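You operate a simulated robot arm through the tools that you are given. There is no shell and no other tool.

You run a simulated robot arm. Do the job below in one go: nothing can be reset, and whatever is moved stays where it is left.

Task
Isolate the lower blower and shim its motor till the offset meter reads 0.0 mm.
Fine: isolator off before the guard is opened, and left off; slacken the blue foot bolt for the shims and tighten it again; close the guard; leave the rest as it is.

The check looks at the end state, three seconds after you hand in, the way a careful person would. Anything else that was tipped, shoved, dropped, spilled or broken makes it a failure.

Robot
A 6-joint arm with a fingered hand, fixed in place. Base frame: the origin is on the floor under the middle of its stand, x ahead of it, y to its left, z up. Readings come in mm, degrees, newtons and seconds.
With the tool pointing down near the work surface it reaches from about 100 to 640 mm from the base axis. Its first joint turns from -166.0 to 166.0 degrees. Payload 4 kg.
Tool frame: the origin (TCP) lies between the finger pads and is the grasp point; the fingertips stand 26 mm ahead of it; z points along the fingers, y is the line along which they close. The gripper opens to 148 mm; its body begins 73 mm behind the TCP. The gripper is a hand of 3 fingers: y runs from the thumb to the fingers, the wrist lies at [0, 0, -239] in the tool frame, and closing takes about 1.5 s.
Orientation is that of the tool frame in the base frame, as [roll, pitch, yaw] about the fixed x, y, z axes, in that order (R = Rz(yaw) Ry(pitch) Rx(roll)). With the fingers straight down and closing along the base's y, the tool's x points along the base's -x, its y along +y and its z along -z.

Tools
- The arm moves only by the tool drive_tool. Its argument "rows" is a list of rows, each an object of numbers (a shift or turn left out is 0, a gripper value left out holds the last): "hand": the opening, from 0 (shut) to 1 (fully open); "tx", "ty", "tz": the shift along the base's x, y, z in mm; "ax", "ay", "az": the turn, a rotation vector about the base's x, y, z in rad. In form: [{"hand": .., "tx": .., "ty": .., "tz": .., "ax": .., "ay": .., "az": ..}, ...]. A call has 1 to 20 rows; each row shifts and turns the commanded pose from where the row before left it. Each row takes 0.2 s and may step no farther than 50 mm and 8.6 degrees from the row before; otherwise, or with a gripper value out of range, the whole call is refused. Where a pose cannot be reached the arm comes as near as it can. A force on the tool above 40 N (or 10 N above the force at the start of the call, whichever is more), or a blocked arm, ends the call early, and 0.2 s more pass. The fingers move at their own pace (about 153 mm/s each) and stop on an object; they squeeze with about 22 N. The grip force told is the motor's: it shows also when the fingers shut on nothing. Time passes only in rows, and 0.2 s behind the last, so rows that do not move let the fingers close. The reply holds the time, the measured pose of the TCP, the force on the tool along the base axes, the opening and the grip force, in the units named above and with some noise, with the torque about the TCP (base axes, N m) and any sound that the robot's microphone picked up, and new pictures: "views" is both (left out), scene, wrist or none.
- Cameras (640 x 400 px; columns grow to the right, rows downward): "scene" is fixed at [56.7, -508.3, 1734.6]; the picture's right is [0.40, -0.92, 0.00], its down [-0.64, -0.27, -0.72] and it looks along [0.66, 0.28, -0.69] (base axes); focal length 266 px, centre (320, 200). "wrist" rides on the gripper at [68, -39, -90] in the tool frame; the picture's right is [0.50, 0.87, 0.00], its down [-0.65, 0.38, -0.65] and it looks along [-0.57, 0.33, 0.76] (tool axes); focal length 222 px, centre (320, 200). There is no depth. A picture from a camera that has moved, and an enlarged one, comes with that camera's place and axes in the base frame and with its lens. The place of the scene camera against the robot may be out by one fixed shift of up to 18 mm in any direction.
- slide_trunk(by): moves the trunk up (or, below 0, down) by that many mm; the arm rides with it, the base frame stays. It gives what a move gives, with no picture.
- grasp_type(shape): the hand has 3 fingers and takes this shape, open, in about a second: jaw (thumb against the fingers, like two jaws); tri (thumb and two fingers); tip (a fingertip pinch); poke (one finger out to press); point (the index stretched); flat (the hand flat); cup (the hand cupped); fist (a fist). The gripper value then closes the fingers along that shape, each until it touches; the sizes above hold for jaw. It gives what a move gives, with no picture.
- zoom(camera, box): a new picture of the part [left, top, right, bottom] of that camera's present view, enlarged. It takes no simulated time.
- job_done(): hands the job in; it is judged then, once.

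Places have to be worked out from the pictures, the camera data and where the tool is seen. Open the gripper and draw the arm clear of the work before you hand the job in, unless the task says otherwise.

The tools are called after "Emit:" by a JSON object that holds its "api" and its "payload". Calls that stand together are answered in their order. drive_tool: Moves the arm, as the interface text tells. Its arguments: {"type":"object","properties":{"rows":{"type":"array"},"views":{"type":"string","enum":["both","scene","wrist","none"]}},"required":["rows"]} The other tools are called the same way: slide_trunk (by) moves the trunk up or down; grasp_type (shape) gives the hand a shape; zoom (camera, box) takes an enlarged picture of a part of a camera's view; job_done () hands the job in.

At the start:

```text
t: 0.0
ee_pos: [326.0, -116.5, 1473.4]
tcp_rot: [180.0, 0.0, 180.0]
force: [-0.3, 0.4, -0.8]
wrist_torque: [0.01, -0.01, -0.01]
opening: 148.1
grip_force: 0.0
shape: jaw
trunk travel left (down, up): [-314.0, 3.0]
```

scene: 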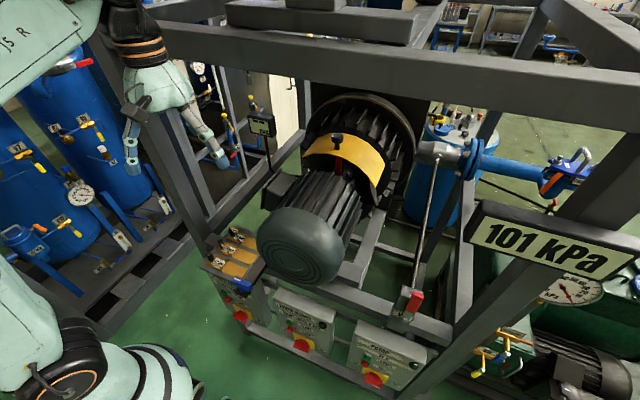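
wrist: 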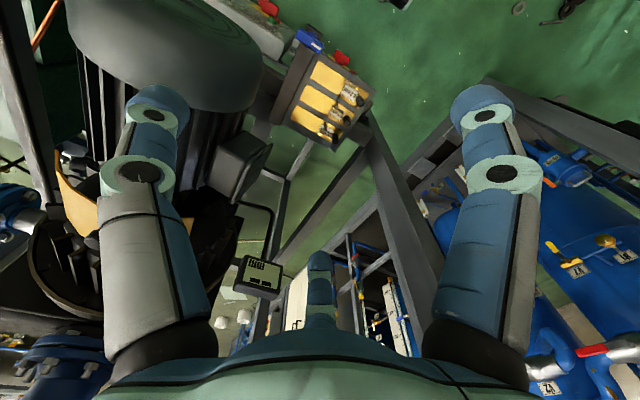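

I start by looking closely at the scene: the isolator boxes, the shim tray, the guard and the offset meter, before anything is moved.

Emit:
{"api": "zoom", "payload": {"camera": "scene", "box": [190, 220, 350, 320]}}

Emit:
{"api": "zoom", "payload": {"camera": "scene", "box": [200, 270, 440, 400]}}

Emit:
{"api": "zoom", "payload": {"camera": "scene", "box": [240, 90, 440, 215]}}

Emit:
{"api": "zoom", "payload": {"camera": "scene", "box": [180, 60, 310, 160]}}

Emit:
{"api": "zoom", "payload": {"camera": "scene", "box": [400, 120, 640, 320]}}

Emit:
{"api": "zoom", "payload": {"camera": "wrist", "box": [220, 0, 420, 300]}}

```text
4.00 times, centred on (270, 270) of scene
camera zoom: at [56.7, -508.3, 1734.6], right [0.4, -0.92, 0.0], down [-0.64, -0.27, -0.72], along [0.66, 0.28, -0.69], focal length 1064 px, centre (520, -80)
```

zoom: 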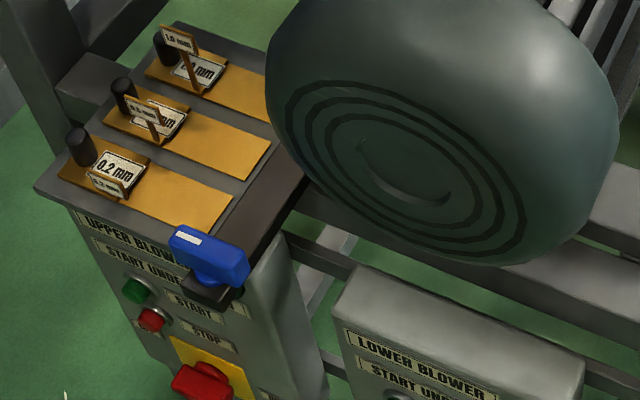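

```text
2.67 times, centred on (320, 335) of scene
camera zoom: at [56.7, -508.3, 1734.6], right [0.4, -0.92, 0.0], down [-0.64, -0.27, -0.72], along [0.66, 0.28, -0.69], focal length 710 px, centre (320, -160)
```

zoom: 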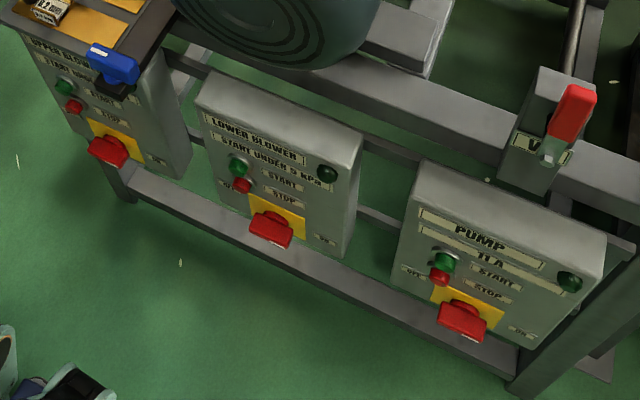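

```text
3.20 times, centred on (340, 152) of scene
camera zoom: at [56.7, -508.3, 1734.6], right [0.4, -0.92, 0.0], down [-0.64, -0.27, -0.72], along [0.66, 0.28, -0.69], focal length 852 px, centre (256, 352)
```

zoom: 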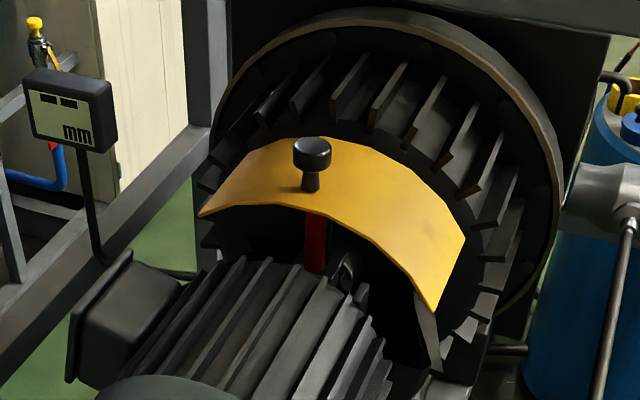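

```text
4.00 times, centred on (245, 110) of scene
camera zoom: at [56.7, -508.3, 1734.6], right [0.4, -0.92, 0.0], down [-0.64, -0.27, -0.72], along [0.66, 0.28, -0.69], focal length 1064 px, centre (620, 560)
```

zoom: 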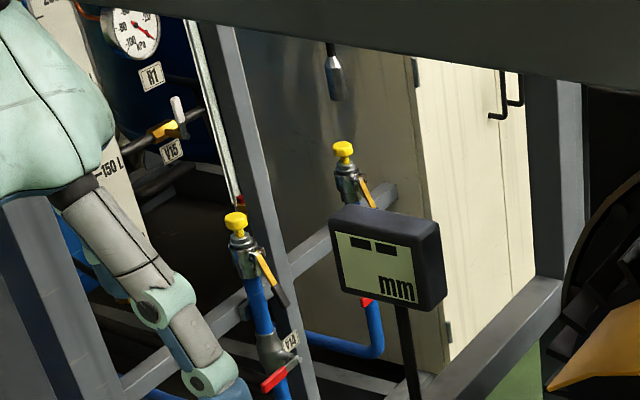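

```text
2.00 times, centred on (520, 220) of scene
camera zoom: at [56.7, -508.3, 1734.6], right [0.4, -0.92, 0.0], down [-0.64, -0.27, -0.72], along [0.66, 0.28, -0.69], focal length 532 px, centre (-80, 160)
```

zoom: 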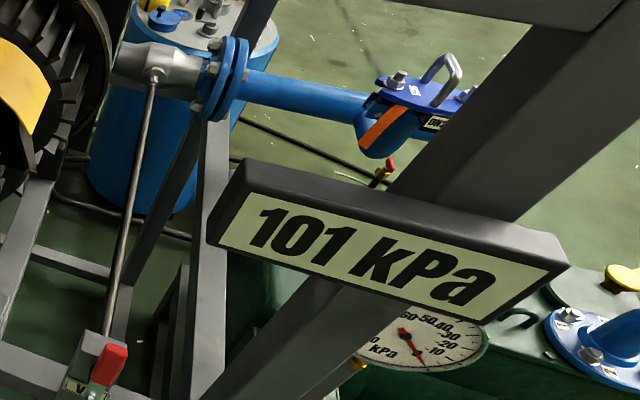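

```text
1.33 times, centred on (320, 150) of wrist
camera zoom: at [257.1, -154.9, 1564.6], right [-0.5, 0.87, 0.0], down [0.65, 0.38, 0.65], along [0.57, 0.33, -0.76], focal length 296 px, centre (320, 267)
```

zoom: 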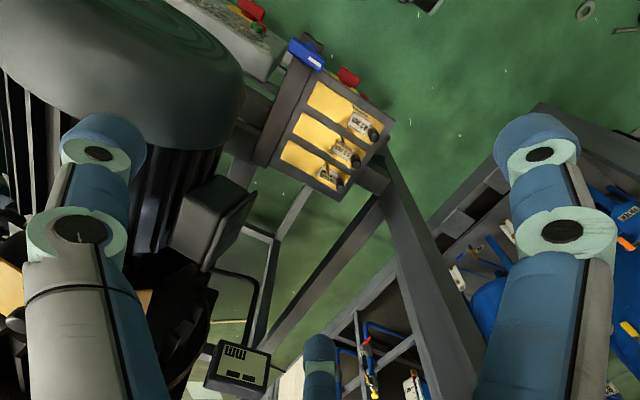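

The wrist camera sees the shim tray and the offset meter (which shows "-- mm") well from above. I look closer at those before moving.

Emit:
{"api": "zoom", "payload": {"camera": "wrist", "box": [250, 10, 410, 160]}}

Emit:
{"api": "zoom", "payload": {"camera": "wrist", "box": [0, 0, 320, 200]}}

Emit:
{"api": "zoom", "payload": {"camera": "wrist", "box": [200, 200, 440, 350]}}

Emit:
{"api": "zoom", "payload": {"camera": "scene", "box": [200, 220, 280, 300]}}

Emit:
{"api": "zoom", "payload": {"camera": "scene", "box": [260, 280, 350, 360]}}

Emit:
{"api": "zoom", "payload": {"camera": "scene", "box": [0, 0, 320, 200]}}

```text
2.67 times, centred on (330, 85) of wrist
camera zoom: at [257.1, -154.9, 1564.6], right [-0.5, 0.87, 0.0], down [0.65, 0.38, 0.65], along [0.57, 0.33, -0.76], focal length 592 px, centre (293, 507)
```

zoom: 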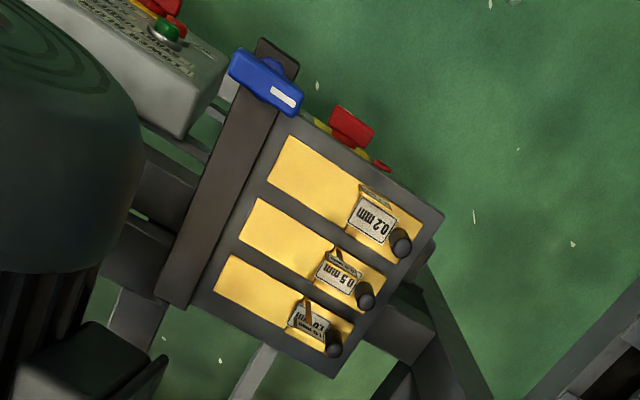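

```text
2.00 times, centred on (160, 100) of wrist
camera zoom: at [257.1, -154.9, 1564.6], right [-0.5, 0.87, 0.0], down [0.65, 0.38, 0.65], along [0.57, 0.33, -0.76], focal length 444 px, centre (640, 400)
```

zoom: 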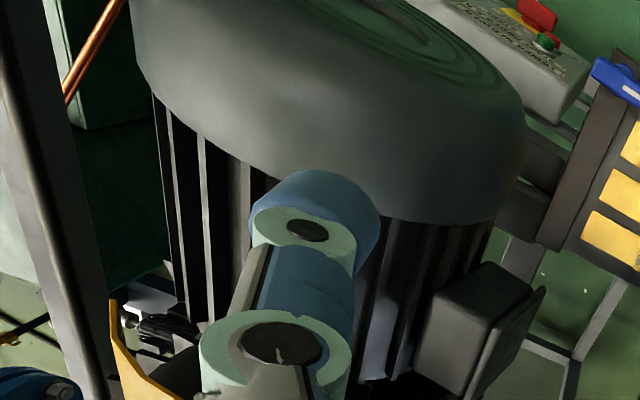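

```text
2.67 times, centred on (320, 275) of wrist
camera zoom: at [257.1, -154.9, 1564.6], right [-0.5, 0.87, 0.0], down [0.65, 0.38, 0.65], along [0.57, 0.33, -0.76], focal length 592 px, centre (320, 0)
```

zoom: 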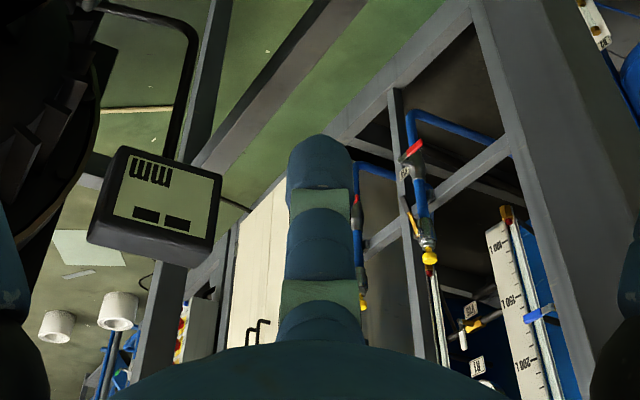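

```text
5.00 times, centred on (240, 260) of scene
camera zoom: at [56.7, -508.3, 1734.6], right [0.4, -0.92, 0.0], down [-0.64, -0.27, -0.72], along [0.66, 0.28, -0.69], focal length 1330 px, centre (720, -100)
```

zoom: 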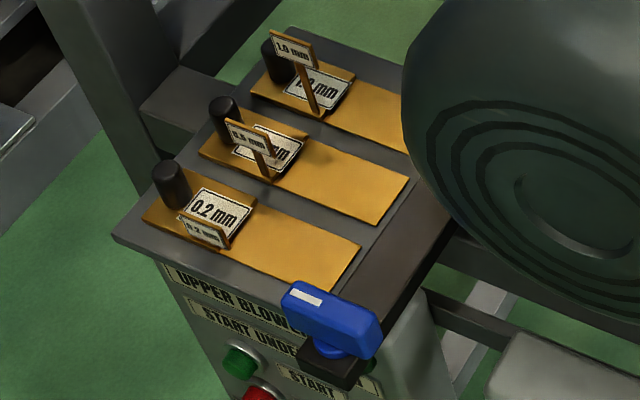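

```text
5.00 times, centred on (305, 320) of scene
camera zoom: at [56.7, -508.3, 1734.6], right [0.4, -0.92, 0.0], down [-0.64, -0.27, -0.72], along [0.66, 0.28, -0.69], focal length 1330 px, centre (395, -400)
```

zoom: 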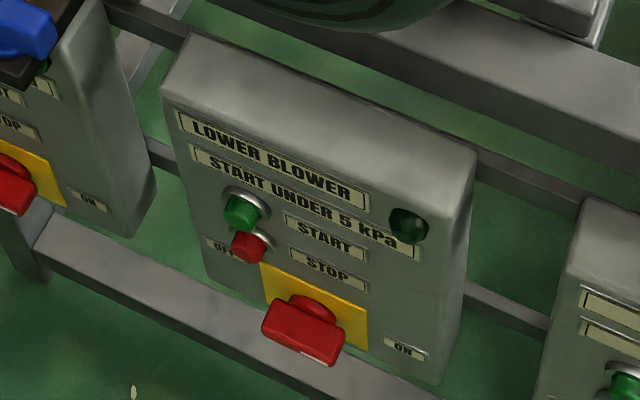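

```text
2.00 times, centred on (160, 100) of scene
camera zoom: at [56.7, -508.3, 1734.6], right [0.4, -0.92, 0.0], down [-0.64, -0.27, -0.72], along [0.66, 0.28, -0.69], focal length 532 px, centre (640, 400)
```

zoom: 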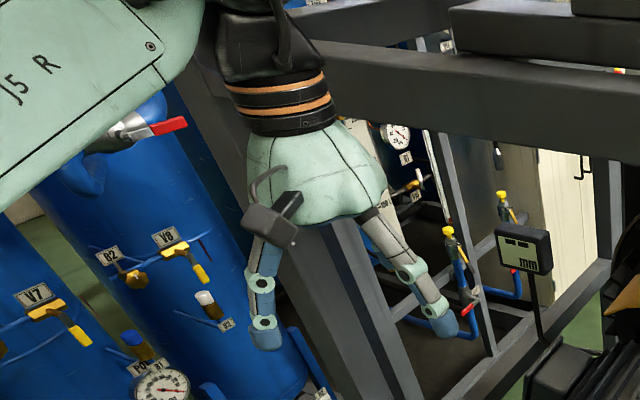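

The lower-blower box is the middle one (knob near x≈282, y≈-353, z≈880, box row running along y). I back the hand out from the rig at the same height and turn the wrist camera straight at the boxes for a better look.

Emit:
{"api": "drive_tool", "payload": {"rows": [{"tx": -30, "ty": -40, "az": -0.105}, {"tx": -30, "ty": -40, "az": -0.105}, {"tx": -30, "ty": -40, "az": -0.105}, {"tx": -30, "ty": -40, "az": -0.105}, {"tx": -20, "ty": -40, "az": -0.105}]}}

```text
t: 1.2
ee_pos: [185.9, -318.4, 1473.8]
tcp_rot: [179.9, 0.1, 149.9]
force: [-0.5, -0.1, 0.2]
wrist_torque: [0.05, -0.01, 0.01]
opening: 148.2
grip_force: 0.0
shape: jaw
trunk travel left (down, up): [-314.0, 3.0]
camera wrist: at [107.0, -318.3, 1563.4], right [0.0, 1.0, 0.0], down [0.76, 0.0, 0.65], along [0.65, 0.0, -0.76], focal length 222 px, centre (320, 200)
```

scene: 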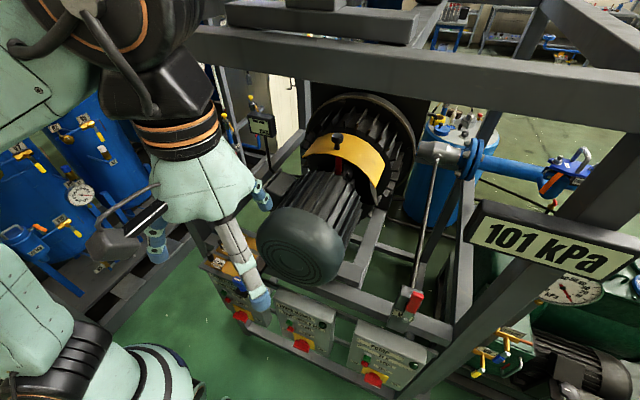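
wrist: 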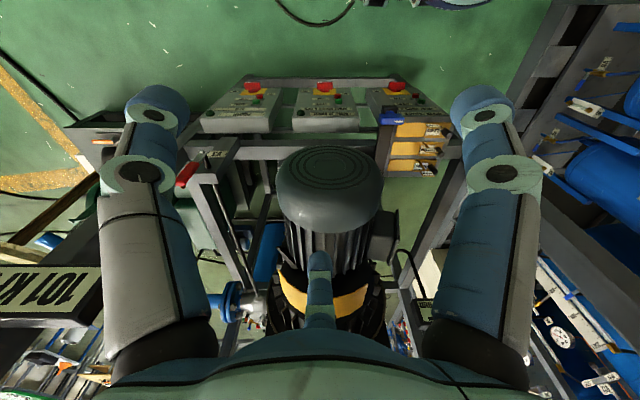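

The wrist view is clear: three boxes in a row, motor axis along x at y≈-300, guard behind it. Triangulating suggests the isolator knobs lie lower (z≈600-700) than first guessed, so I lower the trunk part way with the hand standing clear, and look again.

Emit:
{"api": "slide_trunk", "payload": {"by": -160}}

Emit:
{"api": "drive_tool", "payload": {"rows": [{}]}}

```text
t: 3.0
ee_pos: [191.8, -315.6, 1300.7]
tcp_rot: [-178.2, -2.8, 149.9]
force: [-0.7, 0.1, 0.9]
wrist_torque: [0.01, 0.03, 0.02]
opening: 148.1
grip_force: 0.0
shape: jaw
trunk travel left (down, up): [-154.0, 163.0]
```

```text
t: 3.4
ee_pos: [190.2, -316.1, 1301.2]
tcp_rot: [-178.2, -2.7, 149.8]
force: [0.0, 0.6, -0.6]
wrist_torque: [0.03, 0.01, 0.01]
opening: 147.9
grip_force: 0.0
shape: jaw
trunk travel left (down, up): [-154.0, 163.0]
camera wrist: at [117.4, -315.3, 1396.0], right [0.0, 1.0, 0.0], down [0.79, 0.0, 0.61], along [0.61, 0.0, -0.79], focal length 222 px, centre (320, 200)
```

scene: 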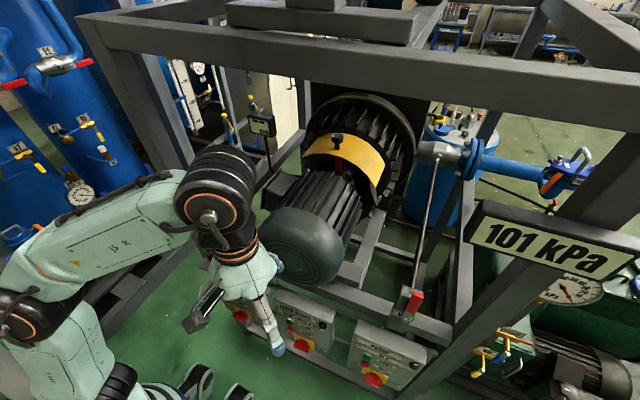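
wrist: 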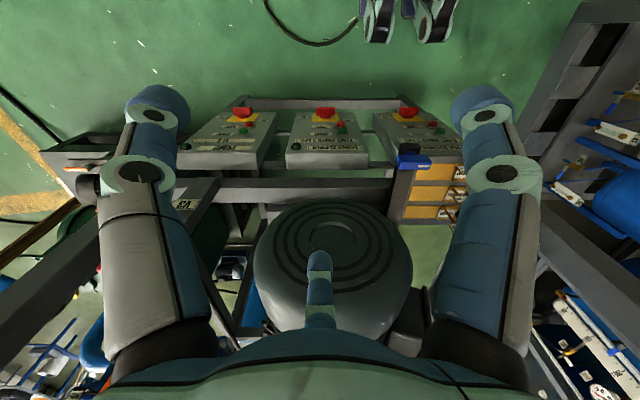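

The views agree that the blue bolt head is near (306,-147,1035), the motor cap centre near (348,-298,1195) with radius ~105, and the isolator knob near (323,-303,690). I go down in front of the boxes, well clear of them, to get a close view of the panel.

Emit:
{"api": "drive_tool", "payload": {"rows": [{"tz": -30}, {"tz": -40}, {"tz": -40}, {"tz": -40}, {"tz": -40}]}}

```text
t: 4.6
ee_pos: [190.5, -317.1, 1111.5]
tcp_rot: [-178.1, -2.7, 149.9]
force: [1.0, -0.5, 0.0]
wrist_torque: [0.03, 0.01, 0.0]
opening: 147.7
grip_force: 0.1
shape: jaw
trunk travel left (down, up): [-154.0, 163.0]
camera wrist: at [117.7, -316.1, 1206.5], right [0.0, 1.0, 0.0], down [0.79, 0.0, 0.61], along [0.61, 0.0, -0.79], focal length 222 px, centre (320, 200)
```

scene: 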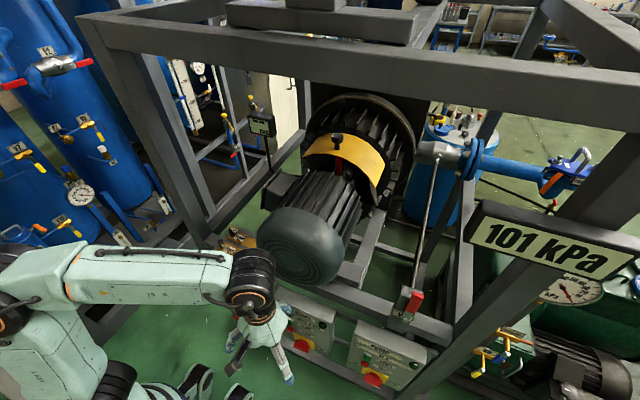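
wrist: 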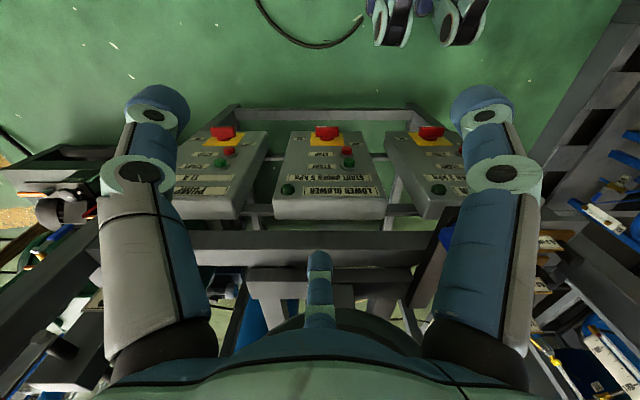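

Spacing and height parallax now put the lower-blower isolator knob near (345,-297,615). I continue down in free space for a closer look at its marking.

Emit:
{"api": "drive_tool", "payload": {"rows": [{"tz": -40}, {"tz": -40}, {"tz": -40}, {"tz": -40}, {"tz": -40}]}}

Emit:
{"api": "zoom", "payload": {"camera": "wrist", "box": [220, 60, 430, 250]}}

```text
t: 5.8
ee_pos: [191.9, -316.7, 911.4]
tcp_rot: [-178.3, -2.7, 149.8]
force: [-0.8, -0.3, 0.3]
wrist_torque: [-0.03, 0.04, -0.01]
opening: 147.8
grip_force: 0.1
shape: jaw
trunk travel left (down, up): [-154.0, 163.0]
camera wrist: at [118.0, -315.5, 1005.8], right [0.0, 1.0, 0.0], down [0.79, 0.0, 0.61], along [0.61, 0.0, -0.79], focal length 222 px, centre (320, 200)
```

scene: 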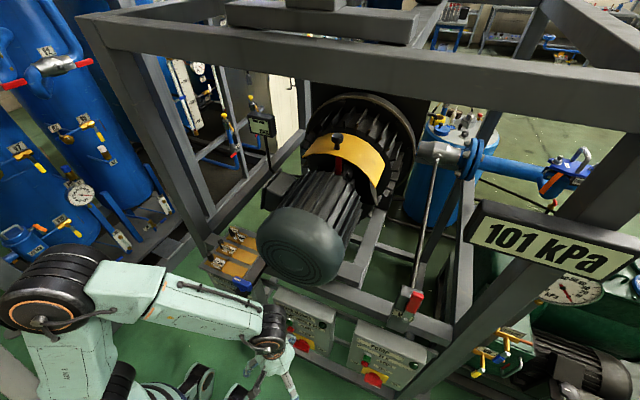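
wrist: 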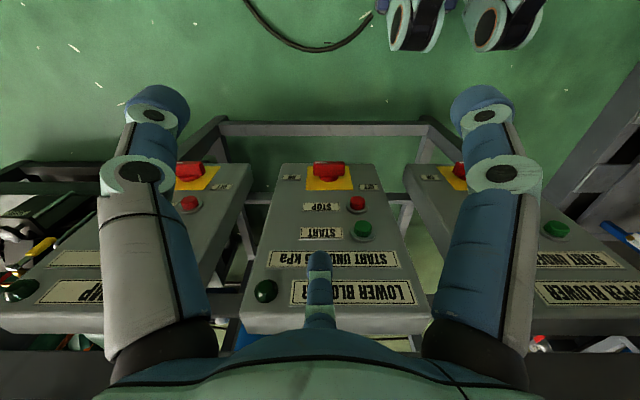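

```text
2.11 times, centred on (325, 155) of wrist
camera zoom: at [118.0, -315.5, 1005.8], right [0.0, 1.0, 0.0], down [0.79, 0.0, 0.61], along [0.61, 0.0, -0.79], focal length 468 px, centre (310, 295)
```

zoom: 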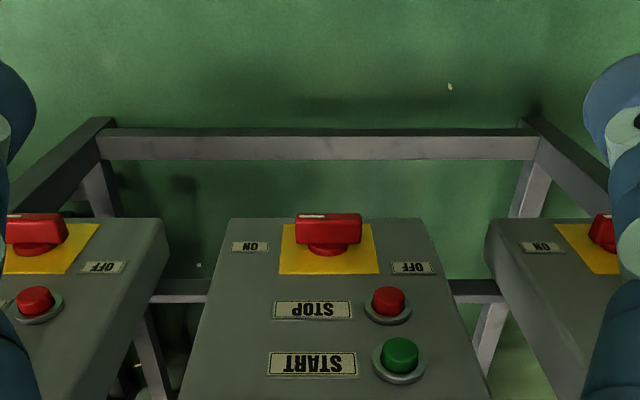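

The panel face is vertical at x≈355, isolator bar centred near (335,-298,627), lying along y with its white mark on the ON side (-y). Here in free space I check how the hand closes in the wrist camera.

Emit:
{"api": "drive_tool", "payload": {"rows": [{"hand": 0.4}, {"hand": 0.4}, {"hand": 0.4}, {"hand": 0.4}], "views": "both"}}

Emit:
{"api": "zoom", "payload": {"camera": "scene", "box": [200, 300, 360, 400]}}

Emit:
{"api": "drive_tool", "payload": {"rows": [{"hand": 0.0}, {"hand": 0.0}, {"hand": 0.0}, {"hand": 0.0}, {"hand": 0.0}], "views": "wrist"}}

```text
t: 6.8
ee_pos: [191.7, -315.5, 911.7]
tcp_rot: [-178.2, -2.8, 150.0]
force: [0.5, 0.4, 0.2]
wrist_torque: [0.0, 0.04, 0.0]
opening: 59.8
grip_force: 0.0
shape: jaw
trunk travel left (down, up): [-154.0, 163.0]
camera wrist: at [117.9, -315.1, 1006.3], right [0.0, 1.0, 0.0], down [0.79, 0.0, 0.61], along [0.61, 0.0, -0.79], focal length 222 px, centre (320, 200)
```

scene: 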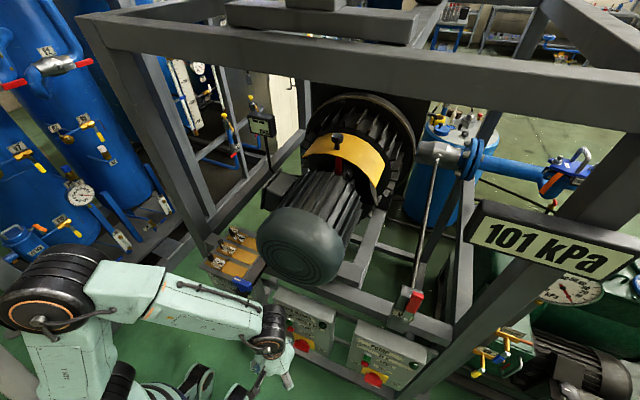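
wrist: 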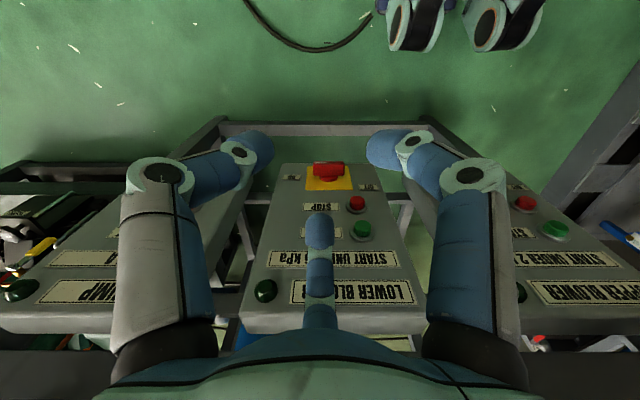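

```text
4.00 times, centred on (280, 350) of scene
camera zoom: at [56.7, -508.3, 1734.6], right [0.4, -0.92, 0.0], down [-0.64, -0.27, -0.72], along [0.66, 0.28, -0.69], focal length 1064 px, centre (480, -400)
```

zoom: 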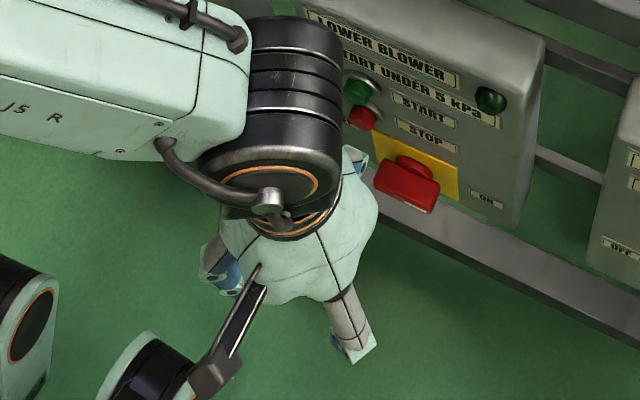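

```text
t: 8.0
ee_pos: [190.5, -316.8, 911.8]
tcp_rot: [-178.3, -2.7, 149.8]
force: [0.8, 0.8, -0.4]
wrist_torque: [0.0, 0.01, -0.02]
opening: 0.1
grip_force: 22.2
shape: jaw
trunk travel left (down, up): [-154.0, 163.0]
camera wrist: at [117.8, -315.1, 1006.3], right [0.0, 1.0, 0.0], down [0.79, 0.0, 0.61], along [0.61, 0.0, -0.79], focal length 222 px, centre (320, 200)
```

wrist: 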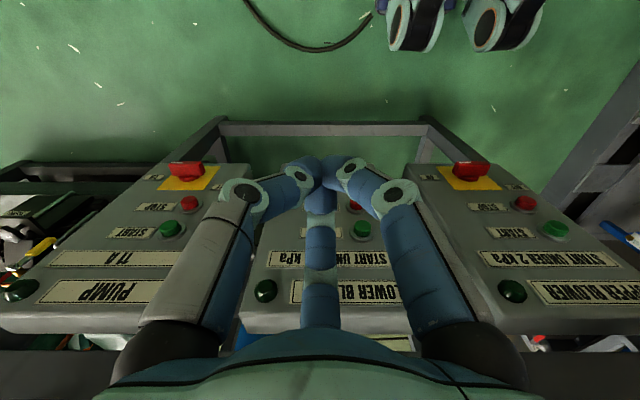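

The three fingers close to the centre together (a three-point pinch), good for a bar. Now I swing the tool to point along +x (facing the panel) in free space in front of the boxes, keeping the TCP around x≈220.

Emit:
{"api": "drive_tool", "payload": {"rows": [{"hand": 0.6, "ay": -0.142, "tx": 3, "tz": -5}, {"ay": -0.142, "tx": 3, "tz": -5}, {"ay": -0.142, "tx": 3, "tz": -5}, {"ay": -0.142, "tx": 3, "tz": -5}, {"ay": -0.142, "tx": 3, "tz": -5}, {"ay": -0.142, "tx": 3, "tz": -5}]}}

```text
t: 9.4
ee_pos: [284.8, -323.2, 1005.5]
tcp_rot: [153.2, 36.7, 139.9]
force: [0.2, 0.4, 0.2]
wrist_torque: [0.01, 0.01, 0.02]
opening: 89.1
grip_force: 0.1
shape: jaw
out of reach, approached as far as the arm can: row 4, 5, 6
trunk travel left (down, up): [-154.0, 163.0]
camera wrist: at [166.0, -321.0, 1017.0], right [0.01, 1.0, 0.01], down [0.09, -0.02, 1.0], along [1.0, -0.01, -0.09], focal length 222 px, centre (320, 200)
```

scene: 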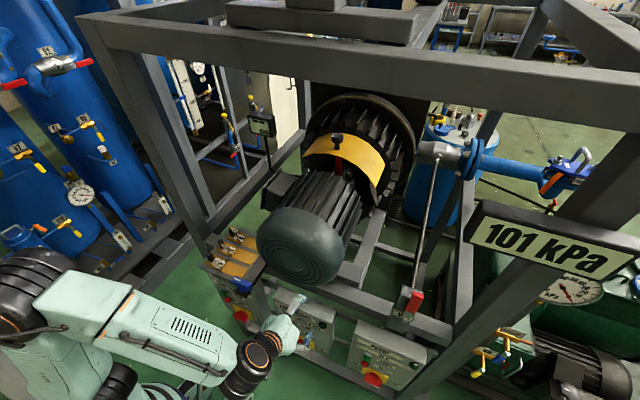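
wrist: 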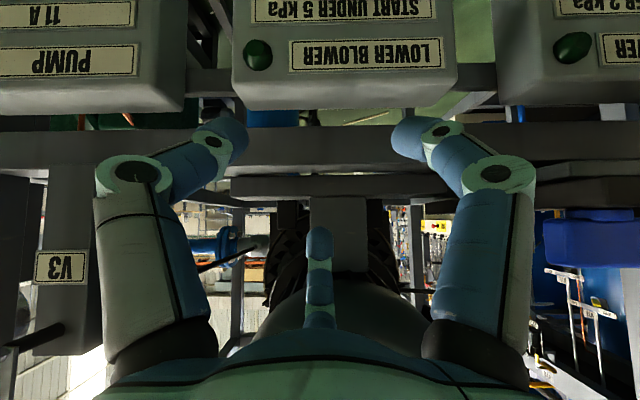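

Tilting here put the wrist too close to the shoulder, so the arm only came part way. I undo the tilt, go lower first, and tilt there where the arm is less folded.

Emit:
{"api": "drive_tool", "payload": {"rows": [{"ay": 0.142, "tx": -3, "tz": 5}, {"ay": 0.142, "tx": -3, "tz": 5}, {"ay": 0.142, "tx": -3, "tz": 5}, {"ay": 0.142, "tx": -3, "tz": 5}, {"ay": 0.142, "tx": -3, "tz": 5}, {"ay": 0.142, "tx": -3, "tz": 5}, {"tz": -40}, {"tz": -40}, {"tz": -40}, {"tz": -40}], "views": "wrist"}}

```text
t: 11.6
ee_pos: [267.6, -322.9, 876.1]
tcp_rot: [-178.2, -2.7, 149.9]
force: [-0.1, 0.0, -0.2]
wrist_torque: [0.02, 0.0, 0.0]
opening: 88.9
grip_force: 0.1
shape: jaw
trunk travel left (down, up): [-154.0, 163.0]
camera wrist: at [194.2, -321.8, 970.9], right [0.0, 1.0, 0.0], down [0.79, 0.0, 0.61], along [0.61, 0.0, -0.79], focal length 222 px, centre (320, 200)
```

wrist: 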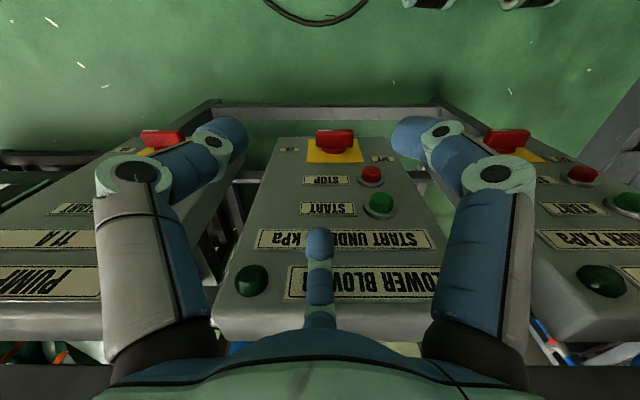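

The commanded pose was reset to where the arm got to; tool is now down at (268,-323,876). From here I take a closer look at the isolator knob.

Emit:
{"api": "zoom", "payload": {"camera": "wrist", "box": [250, 100, 420, 220]}}

```text
3.33 times, centred on (335, 160) of wrist
camera zoom: at [194.2, -321.8, 970.9], right [0.0, 1.0, 0.0], down [0.79, 0.0, 0.61], along [0.61, 0.0, -0.79], focal length 740 px, centre (270, 333)
```

zoom: 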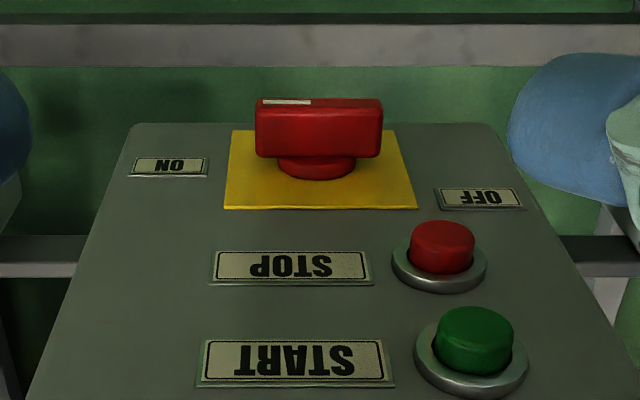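

Now the knob is well measured: plate centre (355,-298.5,627), bar about 58 mm long, x from ~321 to ~345. I move back and down in front of it, then try tilting the tool toward horizontal.

Emit:
{"api": "drive_tool", "payload": {"rows": [{"tx": -40, "ty": 5, "tz": -20}, {"tx": -40, "ty": 5, "tz": -35}, {"ty": 5, "tz": -40}, {"ty": 5, "tz": -40}, {"ty": 4, "tz": -40}, {"ay": -0.14}, {"ay": -0.14}, {"ay": -0.14}, {"ay": -0.14}]}}

```text
refused: row 2 steps farther than a row can; nothing moved
```

Emit:
{"api": "drive_tool", "payload": {"rows": [{"tx": -40, "ty": 5, "tz": -20}, {"tx": -35, "ty": 5, "tz": -30}, {"ty": 5, "tz": -40}, {"ty": 5, "tz": -40}, {"ty": 4, "tz": -45}, {"ay": -0.14}, {"ay": -0.14}, {"ay": -0.14}, {"ay": -0.14}]}}

```text
t: 13.6
ee_pos: [298.1, -360.0, 828.5]
tcp_rot: [164.8, 22.3, 146.2]
force: [-4.0, 4.9, -4.5]
wrist_torque: [-0.2, 0.11, 0.3]
opening: 84.8
grip_force: 0.0
shape: jaw
out of reach, approached as far as the arm can: row 7, 8, 9
trunk travel left (down, up): [-154.0, 163.0]
camera wrist: at [187.4, -359.4, 874.6], right [0.01, 1.0, 0.02], down [0.38, -0.02, 0.92], along [0.92, 0.0, -0.38], focal length 222 px, centre (320, 200)
```

scene: 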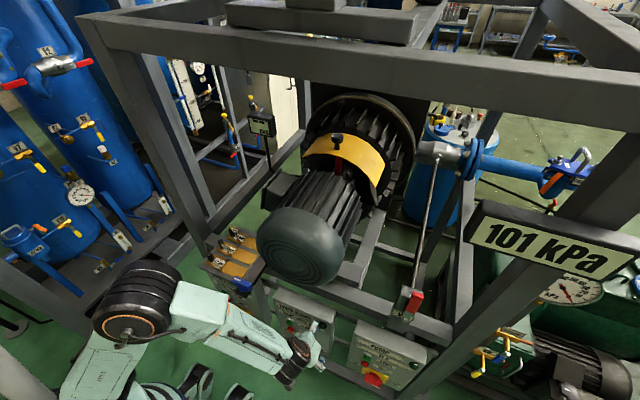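
wrist: 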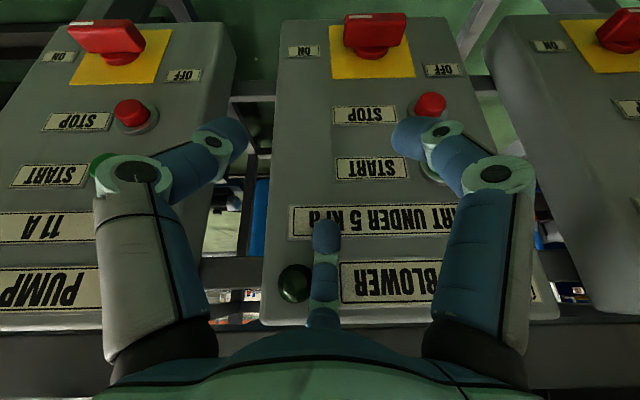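

The arm drifted forward when the pose became unreachable, and one finger tip lightly touches the blank panel face near (355,-360,831); lamp still dark, no button near it. I back straight off along -x, then raise the trunk, since the limit is a wrist too close to the shoulder.

Emit:
{"api": "drive_tool", "payload": {"rows": [{"tx": -20}, {"tx": -30}, {"tx": -20, "tz": 20}], "views": "wrist"}}

Emit:
{"api": "zoom", "payload": {"camera": "wrist", "box": [220, 0, 520, 330]}}

```text
t: 14.4
ee_pos: [255.2, -374.2, 885.0]
tcp_rot: [164.8, 24.6, 146.3]
force: [-0.5, 0.4, 0.6]
wrist_torque: [0.0, -0.03, 0.0]
opening: 88.7
grip_force: 0.0
shape: jaw
out of reach, approached as far as the arm can: row 1, 2
trunk travel left (down, up): [-154.0, 163.0]
camera wrist: at [143.5, -372.2, 927.7], right [0.0, 1.0, 0.0], down [0.35, 0.0, 0.94], along [0.94, 0.0, -0.35], focal length 222 px, centre (320, 200)
```

wrist: 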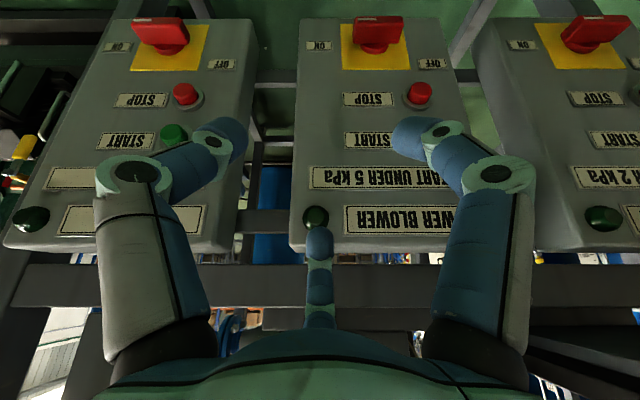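

```text
1.21 times, centred on (370, 165) of wrist
camera zoom: at [143.5, -372.2, 927.7], right [0.0, 1.0, 0.0], down [0.35, 0.0, 0.94], along [0.94, 0.0, -0.35], focal length 269 px, centre (259, 242)
```

zoom: 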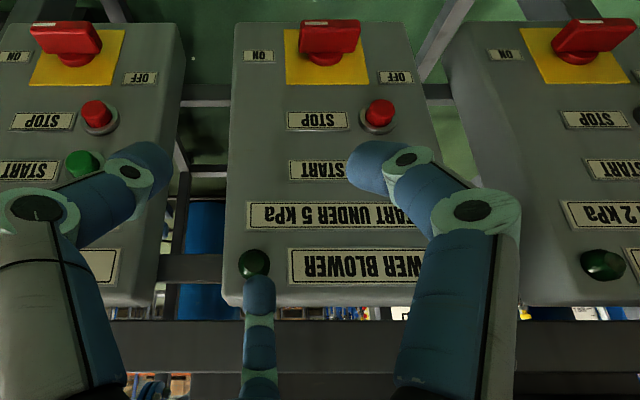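

All fine, lamp dark, nothing touched. I raise the trunk 160 mm so the low poses become easy to reach; the hand rises to z≈1045, still in front of everything.

Emit:
{"api": "slide_trunk", "payload": {"by": 160}}

Emit:
{"api": "drive_tool", "payload": {"rows": [{"tx": -15}, {"tx": -20, "tz": -20}, {"tx": -20, "tz": -30, "ty": 10}, {"tz": -40, "ty": 15}], "views": "scene"}}

```text
t: 16.3
ee_pos: [254.5, -373.6, 1043.6]
tcp_rot: [164.8, 24.7, 146.5]
force: [-1.0, 0.0, -0.3]
wrist_torque: [0.02, -0.02, -0.04]
opening: 89.0
grip_force: 0.0
shape: jaw
trunk travel left (down, up): [-314.0, 3.0]
```

```text
t: 17.3
ee_pos: [250.3, -373.0, 1030.4]
tcp_rot: [164.7, 23.2, 146.2]
force: [-0.7, -0.2, 0.2]
wrist_torque: [0.03, -0.01, -0.02]
opening: 88.8
grip_force: 0.1
shape: jaw
out of reach, approached as far as the arm can: row 1, 2, 3, 4
trunk travel left (down, up): [-314.0, 3.0]
```

scene: 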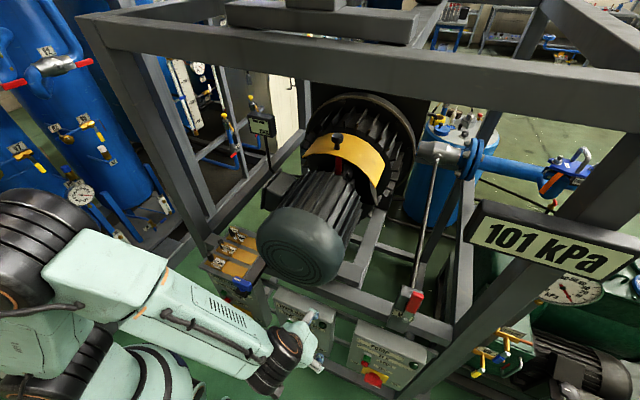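

Tilting sideways to the arm's own plane seems to be what runs out of reach. I go back to tool-down and probe how far inward and down the arm can go that way.

Emit:
{"api": "drive_tool", "payload": {"rows": [{"ay": 0.13}, {"ay": 0.13}, {"ay": 0.13}, {"ay": 0.1}, {"tx": -20, "tz": -20}, {"tx": -20, "tz": -30}, {"tx": -20, "tz": -30, "ty": 20}, {"tx": -20, "tz": -30, "ty": 20}, {"tx": -20, "tz": -30, "ty": 20}], "views": "none"}}

```text
t: 19.3
ee_pos: [149.1, -313.8, 890.5]
tcp_rot: [179.8, 0.7, 149.9]
force: [1.0, -0.2, 0.5]
wrist_torque: [0.01, -0.02, -0.01]
opening: 89.0
grip_force: 0.1
shape: jaw
trunk travel left (down, up): [-314.0, 3.0]
```

Tool-down works here at (149,-314,890). I keep probing downward and inward in the free space in front of the boxes.

Emit:
{"api": "drive_tool", "payload": {"rows": [{"tx": 0, "tz": -40}, {"tx": 0, "tz": -40}, {"tx": 0, "tz": -40}, {"tx": 0, "tz": -40}, {"ty": 20}, {"ty": 20}, {"ty": 20}], "views": "scene"}}

```text
t: 20.9
ee_pos: [195.3, -317.9, 774.0]
tcp_rot: [179.9, 0.1, 149.9]
force: [0.2, -0.2, 0.1]
wrist_torque: [0.0, -0.03, -0.04]
opening: 88.7
grip_force: 0.2
shape: jaw
out of reach, approached as far as the arm can: row 2, 3, 4, 5, 6, 7
trunk travel left (down, up): [-314.0, 3.0]
```

scene: 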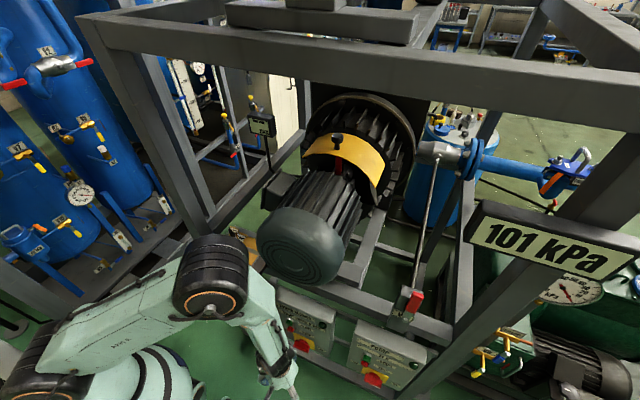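

The limits fit a wrist-roll limit rather than pure reach, since the hand's yaw sits far from the arm's own direction. I move to a relaxed spot and test yawing the tool there.

Emit:
{"api": "drive_tool", "payload": {"rows": [{"tz": 40, "tx": 15, "ty": -15}, {"tz": 40, "tx": 10, "ty": -10}, {"az": -0.145}, {"az": -0.145}, {"az": -0.145}, {"az": -0.145}, {"az": -0.145}, {"az": -0.145}, {"az": -0.145}, {"az": -0.145}, {"az": -0.145}, {"az": -0.145}], "views": "none"}}

```text
t: 23.5
ee_pos: [221.5, -344.0, 854.4]
tcp_rot: [179.8, 0.7, 66.6]
force: [-0.1, -0.9, 0.1]
wrist_torque: [-0.01, 0.01, -0.02]
opening: 88.7
grip_force: 0.0
shape: jaw
trunk travel left (down, up): [-314.0, 3.0]
```

Yaw 67° is fine. Now I try the tilt toward the panel from this yaw, stepwise.

Emit:
{"api": "drive_tool", "payload": {"rows": [{"ay": -0.14}, {"ay": -0.14}, {"ay": -0.14}, {"ay": -0.14}], "views": "none"}}

```text
t: 24.5
ee_pos: [220.8, -338.3, 853.9]
tcp_rot: [153.7, -11.1, 69.3]
force: [-0.4, -0.2, 0.0]
wrist_torque: [-0.01, 0.02, -0.01]
opening: 89.0
grip_force: 0.0
shape: jaw
out of reach, approached as far as the arm can: row 2
trunk travel left (down, up): [-314.0, 3.0]
```

That works: tilt 28° with the position held. I keep tilting.

Emit:
{"api": "drive_tool", "payload": {"rows": [{"ay": -0.14}, {"ay": -0.14}, {"ay": -0.14}, {"ay": -0.14}], "views": "none"}}

```text
t: 25.5
ee_pos: [219.5, -339.3, 854.1]
tcp_rot: [121.7, -20.3, 78.3]
force: [-0.7, 0.4, -0.8]
wrist_torque: [0.0, 0.02, 0.02]
opening: 88.8
grip_force: 0.0
shape: jaw
trunk travel left (down, up): [-314.0, 3.0]
```

Now the tilt is about 60° with no limit met. I tilt the rest so the tool points straight along +x, and look.

Emit:
{"api": "drive_tool", "payload": {"rows": [{"ay": -0.129}, {"ay": -0.129}, {"ay": -0.129}, {"ay": -0.129}]}}

```text
t: 26.5
ee_pos: [220.7, -338.8, 854.3]
tcp_rot: [89.9, -23.3, 90.4]
force: [-0.2, 0.8, -0.3]
wrist_torque: [0.04, 0.01, 0.02]
opening: 88.8
grip_force: 0.0
shape: jaw
trunk travel left (down, up): [-314.0, 3.0]
camera wrist: at [129.5, -261.8, 845.1], right [0.0, 0.12, 0.99], down [-0.65, -0.76, 0.09], along [0.76, -0.64, 0.08], focal length 222 px, centre (320, 200)
```

scene: 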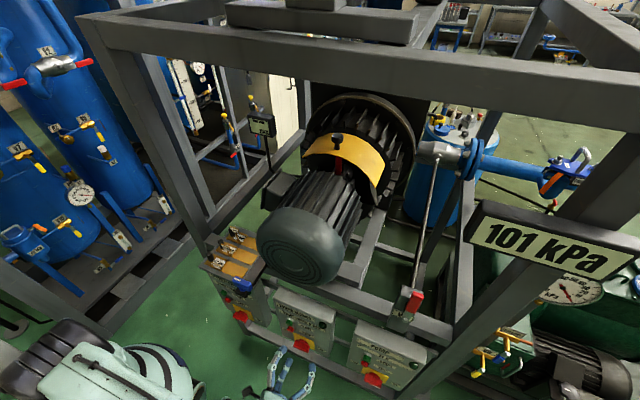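
wrist: 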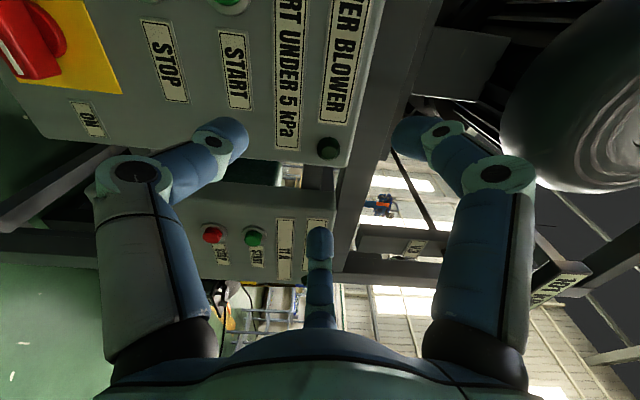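

The tool now points along +x. I move it level with the knob (y≈-298, z≈627), still 100 mm short of it, and start rolling the hand in the + direction so that there is room to twist back by ~155°.

Emit:
{"api": "drive_tool", "payload": {"rows": [{"ty": 10, "tz": -45}, {"ty": 10, "tz": -45}, {"ty": 10, "tz": -45}, {"ty": 10, "tz": -46}, {"tz": -46}, {"ax": 0.14}, {"ax": 0.14}, {"ax": 0.14}, {"ax": 0.14}]}}

```text
t: 28.5
ee_pos: [221.0, -299.1, 626.4]
tcp_rot: [89.8, -55.5, 90.6]
force: [-0.6, 0.0, 0.7]
wrist_torque: [0.0, 0.01, 0.01]
opening: 89.1
grip_force: 0.0
shape: jaw
trunk travel left (down, up): [-314.0, 3.0]
camera wrist: at [129.4, -228.8, 660.6], right [0.0, -0.43, 0.9], down [-0.65, -0.69, -0.33], along [0.76, -0.59, -0.28], focal length 222 px, centre (320, 200)
```

scene: 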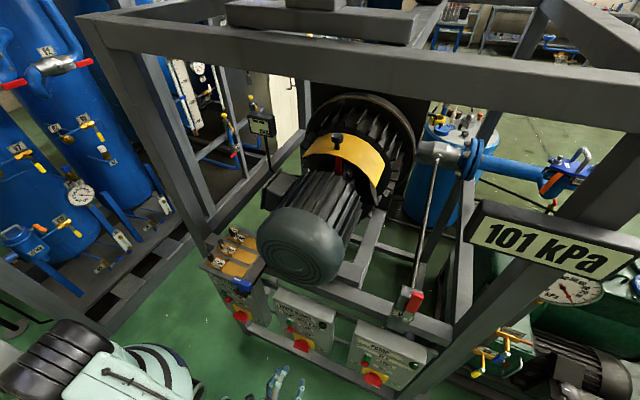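
wrist: 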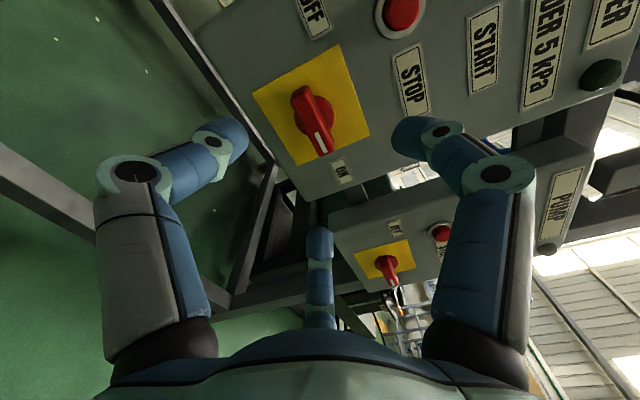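

The knob is seen well now. I zoom in to read the handle's shape and size.

Emit:
{"api": "zoom", "payload": {"camera": "wrist", "box": [240, 20, 400, 200]}}

```text
2.22 times, centred on (320, 110) of wrist
camera zoom: at [129.4, -228.8, 660.6], right [0.0, -0.43, 0.9], down [-0.65, -0.69, -0.33], along [0.76, -0.59, -0.28], focal length 494 px, centre (320, 400)
```

zoom: 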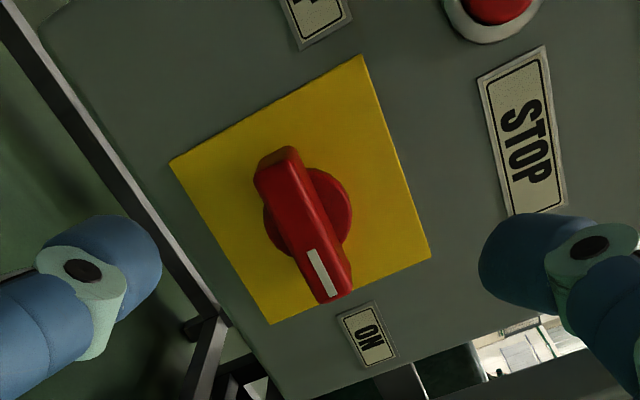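

The bar is ~17 mm wide and points at ON; OFF sits about 22° above the opposite side, so the handle should swing ~155° over the top. I roll the hand on until its closing line is vertical with the thumb on top.

Emit:
{"api": "drive_tool", "payload": {"rows": [{"ax": 0.1358}, {"ax": 0.1358}, {"ax": 0.1358}, {"ax": 0.1358}, {"ax": 0.1358}, {"ax": 0.1358}, {"ax": 0.1358}, {"ax": 0.1358}], "views": "none"}}

Emit:
{"api": "drive_tool", "payload": {"rows": [{"ax": 0.1358}, {"ax": 0.1358}, {"ax": 0.1358}, {"ax": 0.1358}, {"ax": 0.1358}, {"ax": 0.1358}, {"ax": 0.1358}, {"ax": 0.1358}], "views": "both"}}

```text
t: 30.3
ee_pos: [221.0, -299.0, 625.6]
tcp_rot: [-89.0, -62.3, -90.8]
force: [-0.1, -0.8, 0.3]
wrist_torque: [-0.01, 0.0, 0.02]
opening: 88.7
grip_force: 0.0
shape: jaw
trunk travel left (down, up): [-314.0, 3.0]
```

```text
t: 32.1
ee_pos: [221.2, -298.4, 626.3]
tcp_rot: [-89.7, 0.0, -90.3]
force: [-0.2, 1.0, -1.4]
wrist_torque: [-0.01, 0.03, 0.02]
opening: 89.1
grip_force: 0.0
shape: jaw
trunk travel left (down, up): [-314.0, 3.0]
camera wrist: at [129.5, -365.6, 665.8], right [0.0, -0.5, -0.87], down [-0.65, 0.66, -0.38], along [0.76, 0.56, -0.32], focal length 222 px, centre (320, 200)
```

scene: 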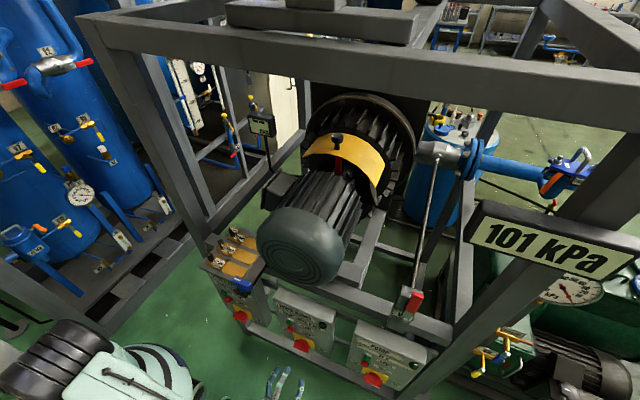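
wrist: 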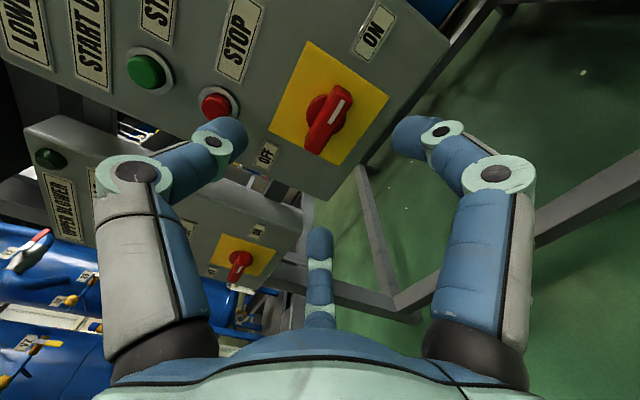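

The roll is reached with the tool exactly facing the panel. I zoom once more to fix the knob centre before going in.

Emit:
{"api": "zoom", "payload": {"camera": "wrist", "box": [240, 20, 420, 200]}}

```text
2.22 times, centred on (330, 110) of wrist
camera zoom: at [129.5, -365.6, 665.8], right [0.0, -0.5, -0.87], down [-0.65, 0.66, -0.38], along [0.76, 0.56, -0.32], focal length 494 px, centre (298, 400)
```

zoom: 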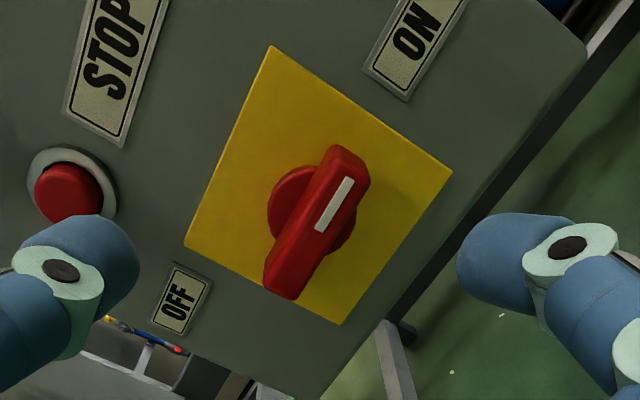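

From this exactly square view the plate centre is (y -298, z 620). I approach along +x with the fingers straddling the bar, in short steps.

Emit:
{"api": "drive_tool", "payload": {"rows": [{"tx": 20, "tz": -2.5, "ty": -0.5}, {"tx": 20, "tz": -2.5}, {"tx": 20}, {"tx": 15}]}}

```text
t: 33.1
ee_pos: [296.2, -298.8, 621.4]
tcp_rot: [-89.7, -0.1, -90.4]
force: [-0.5, -0.5, 0.0]
wrist_torque: [0.02, -0.01, 0.03]
opening: 89.1
grip_force: 0.0
shape: jaw
trunk travel left (down, up): [-314.0, 3.0]
camera wrist: at [204.7, -366.5, 660.9], right [0.0, -0.5, -0.86], down [-0.65, 0.66, -0.38], along [0.76, 0.56, -0.33], focal length 222 px, centre (320, 200)
```

scene: 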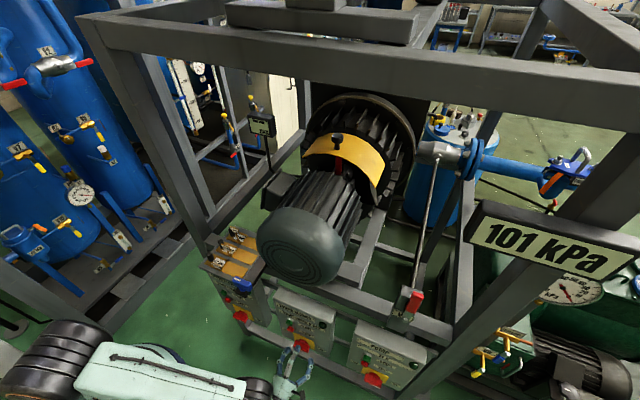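
wrist: 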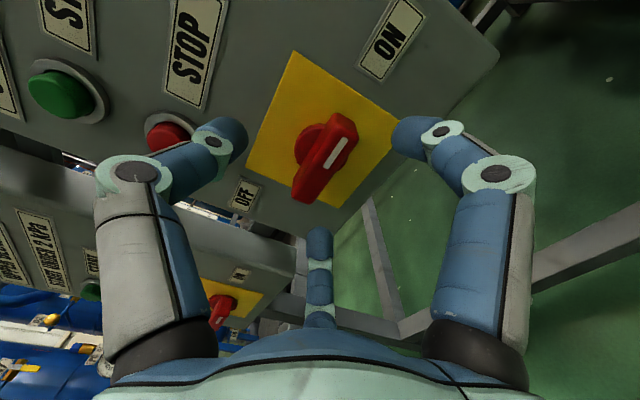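

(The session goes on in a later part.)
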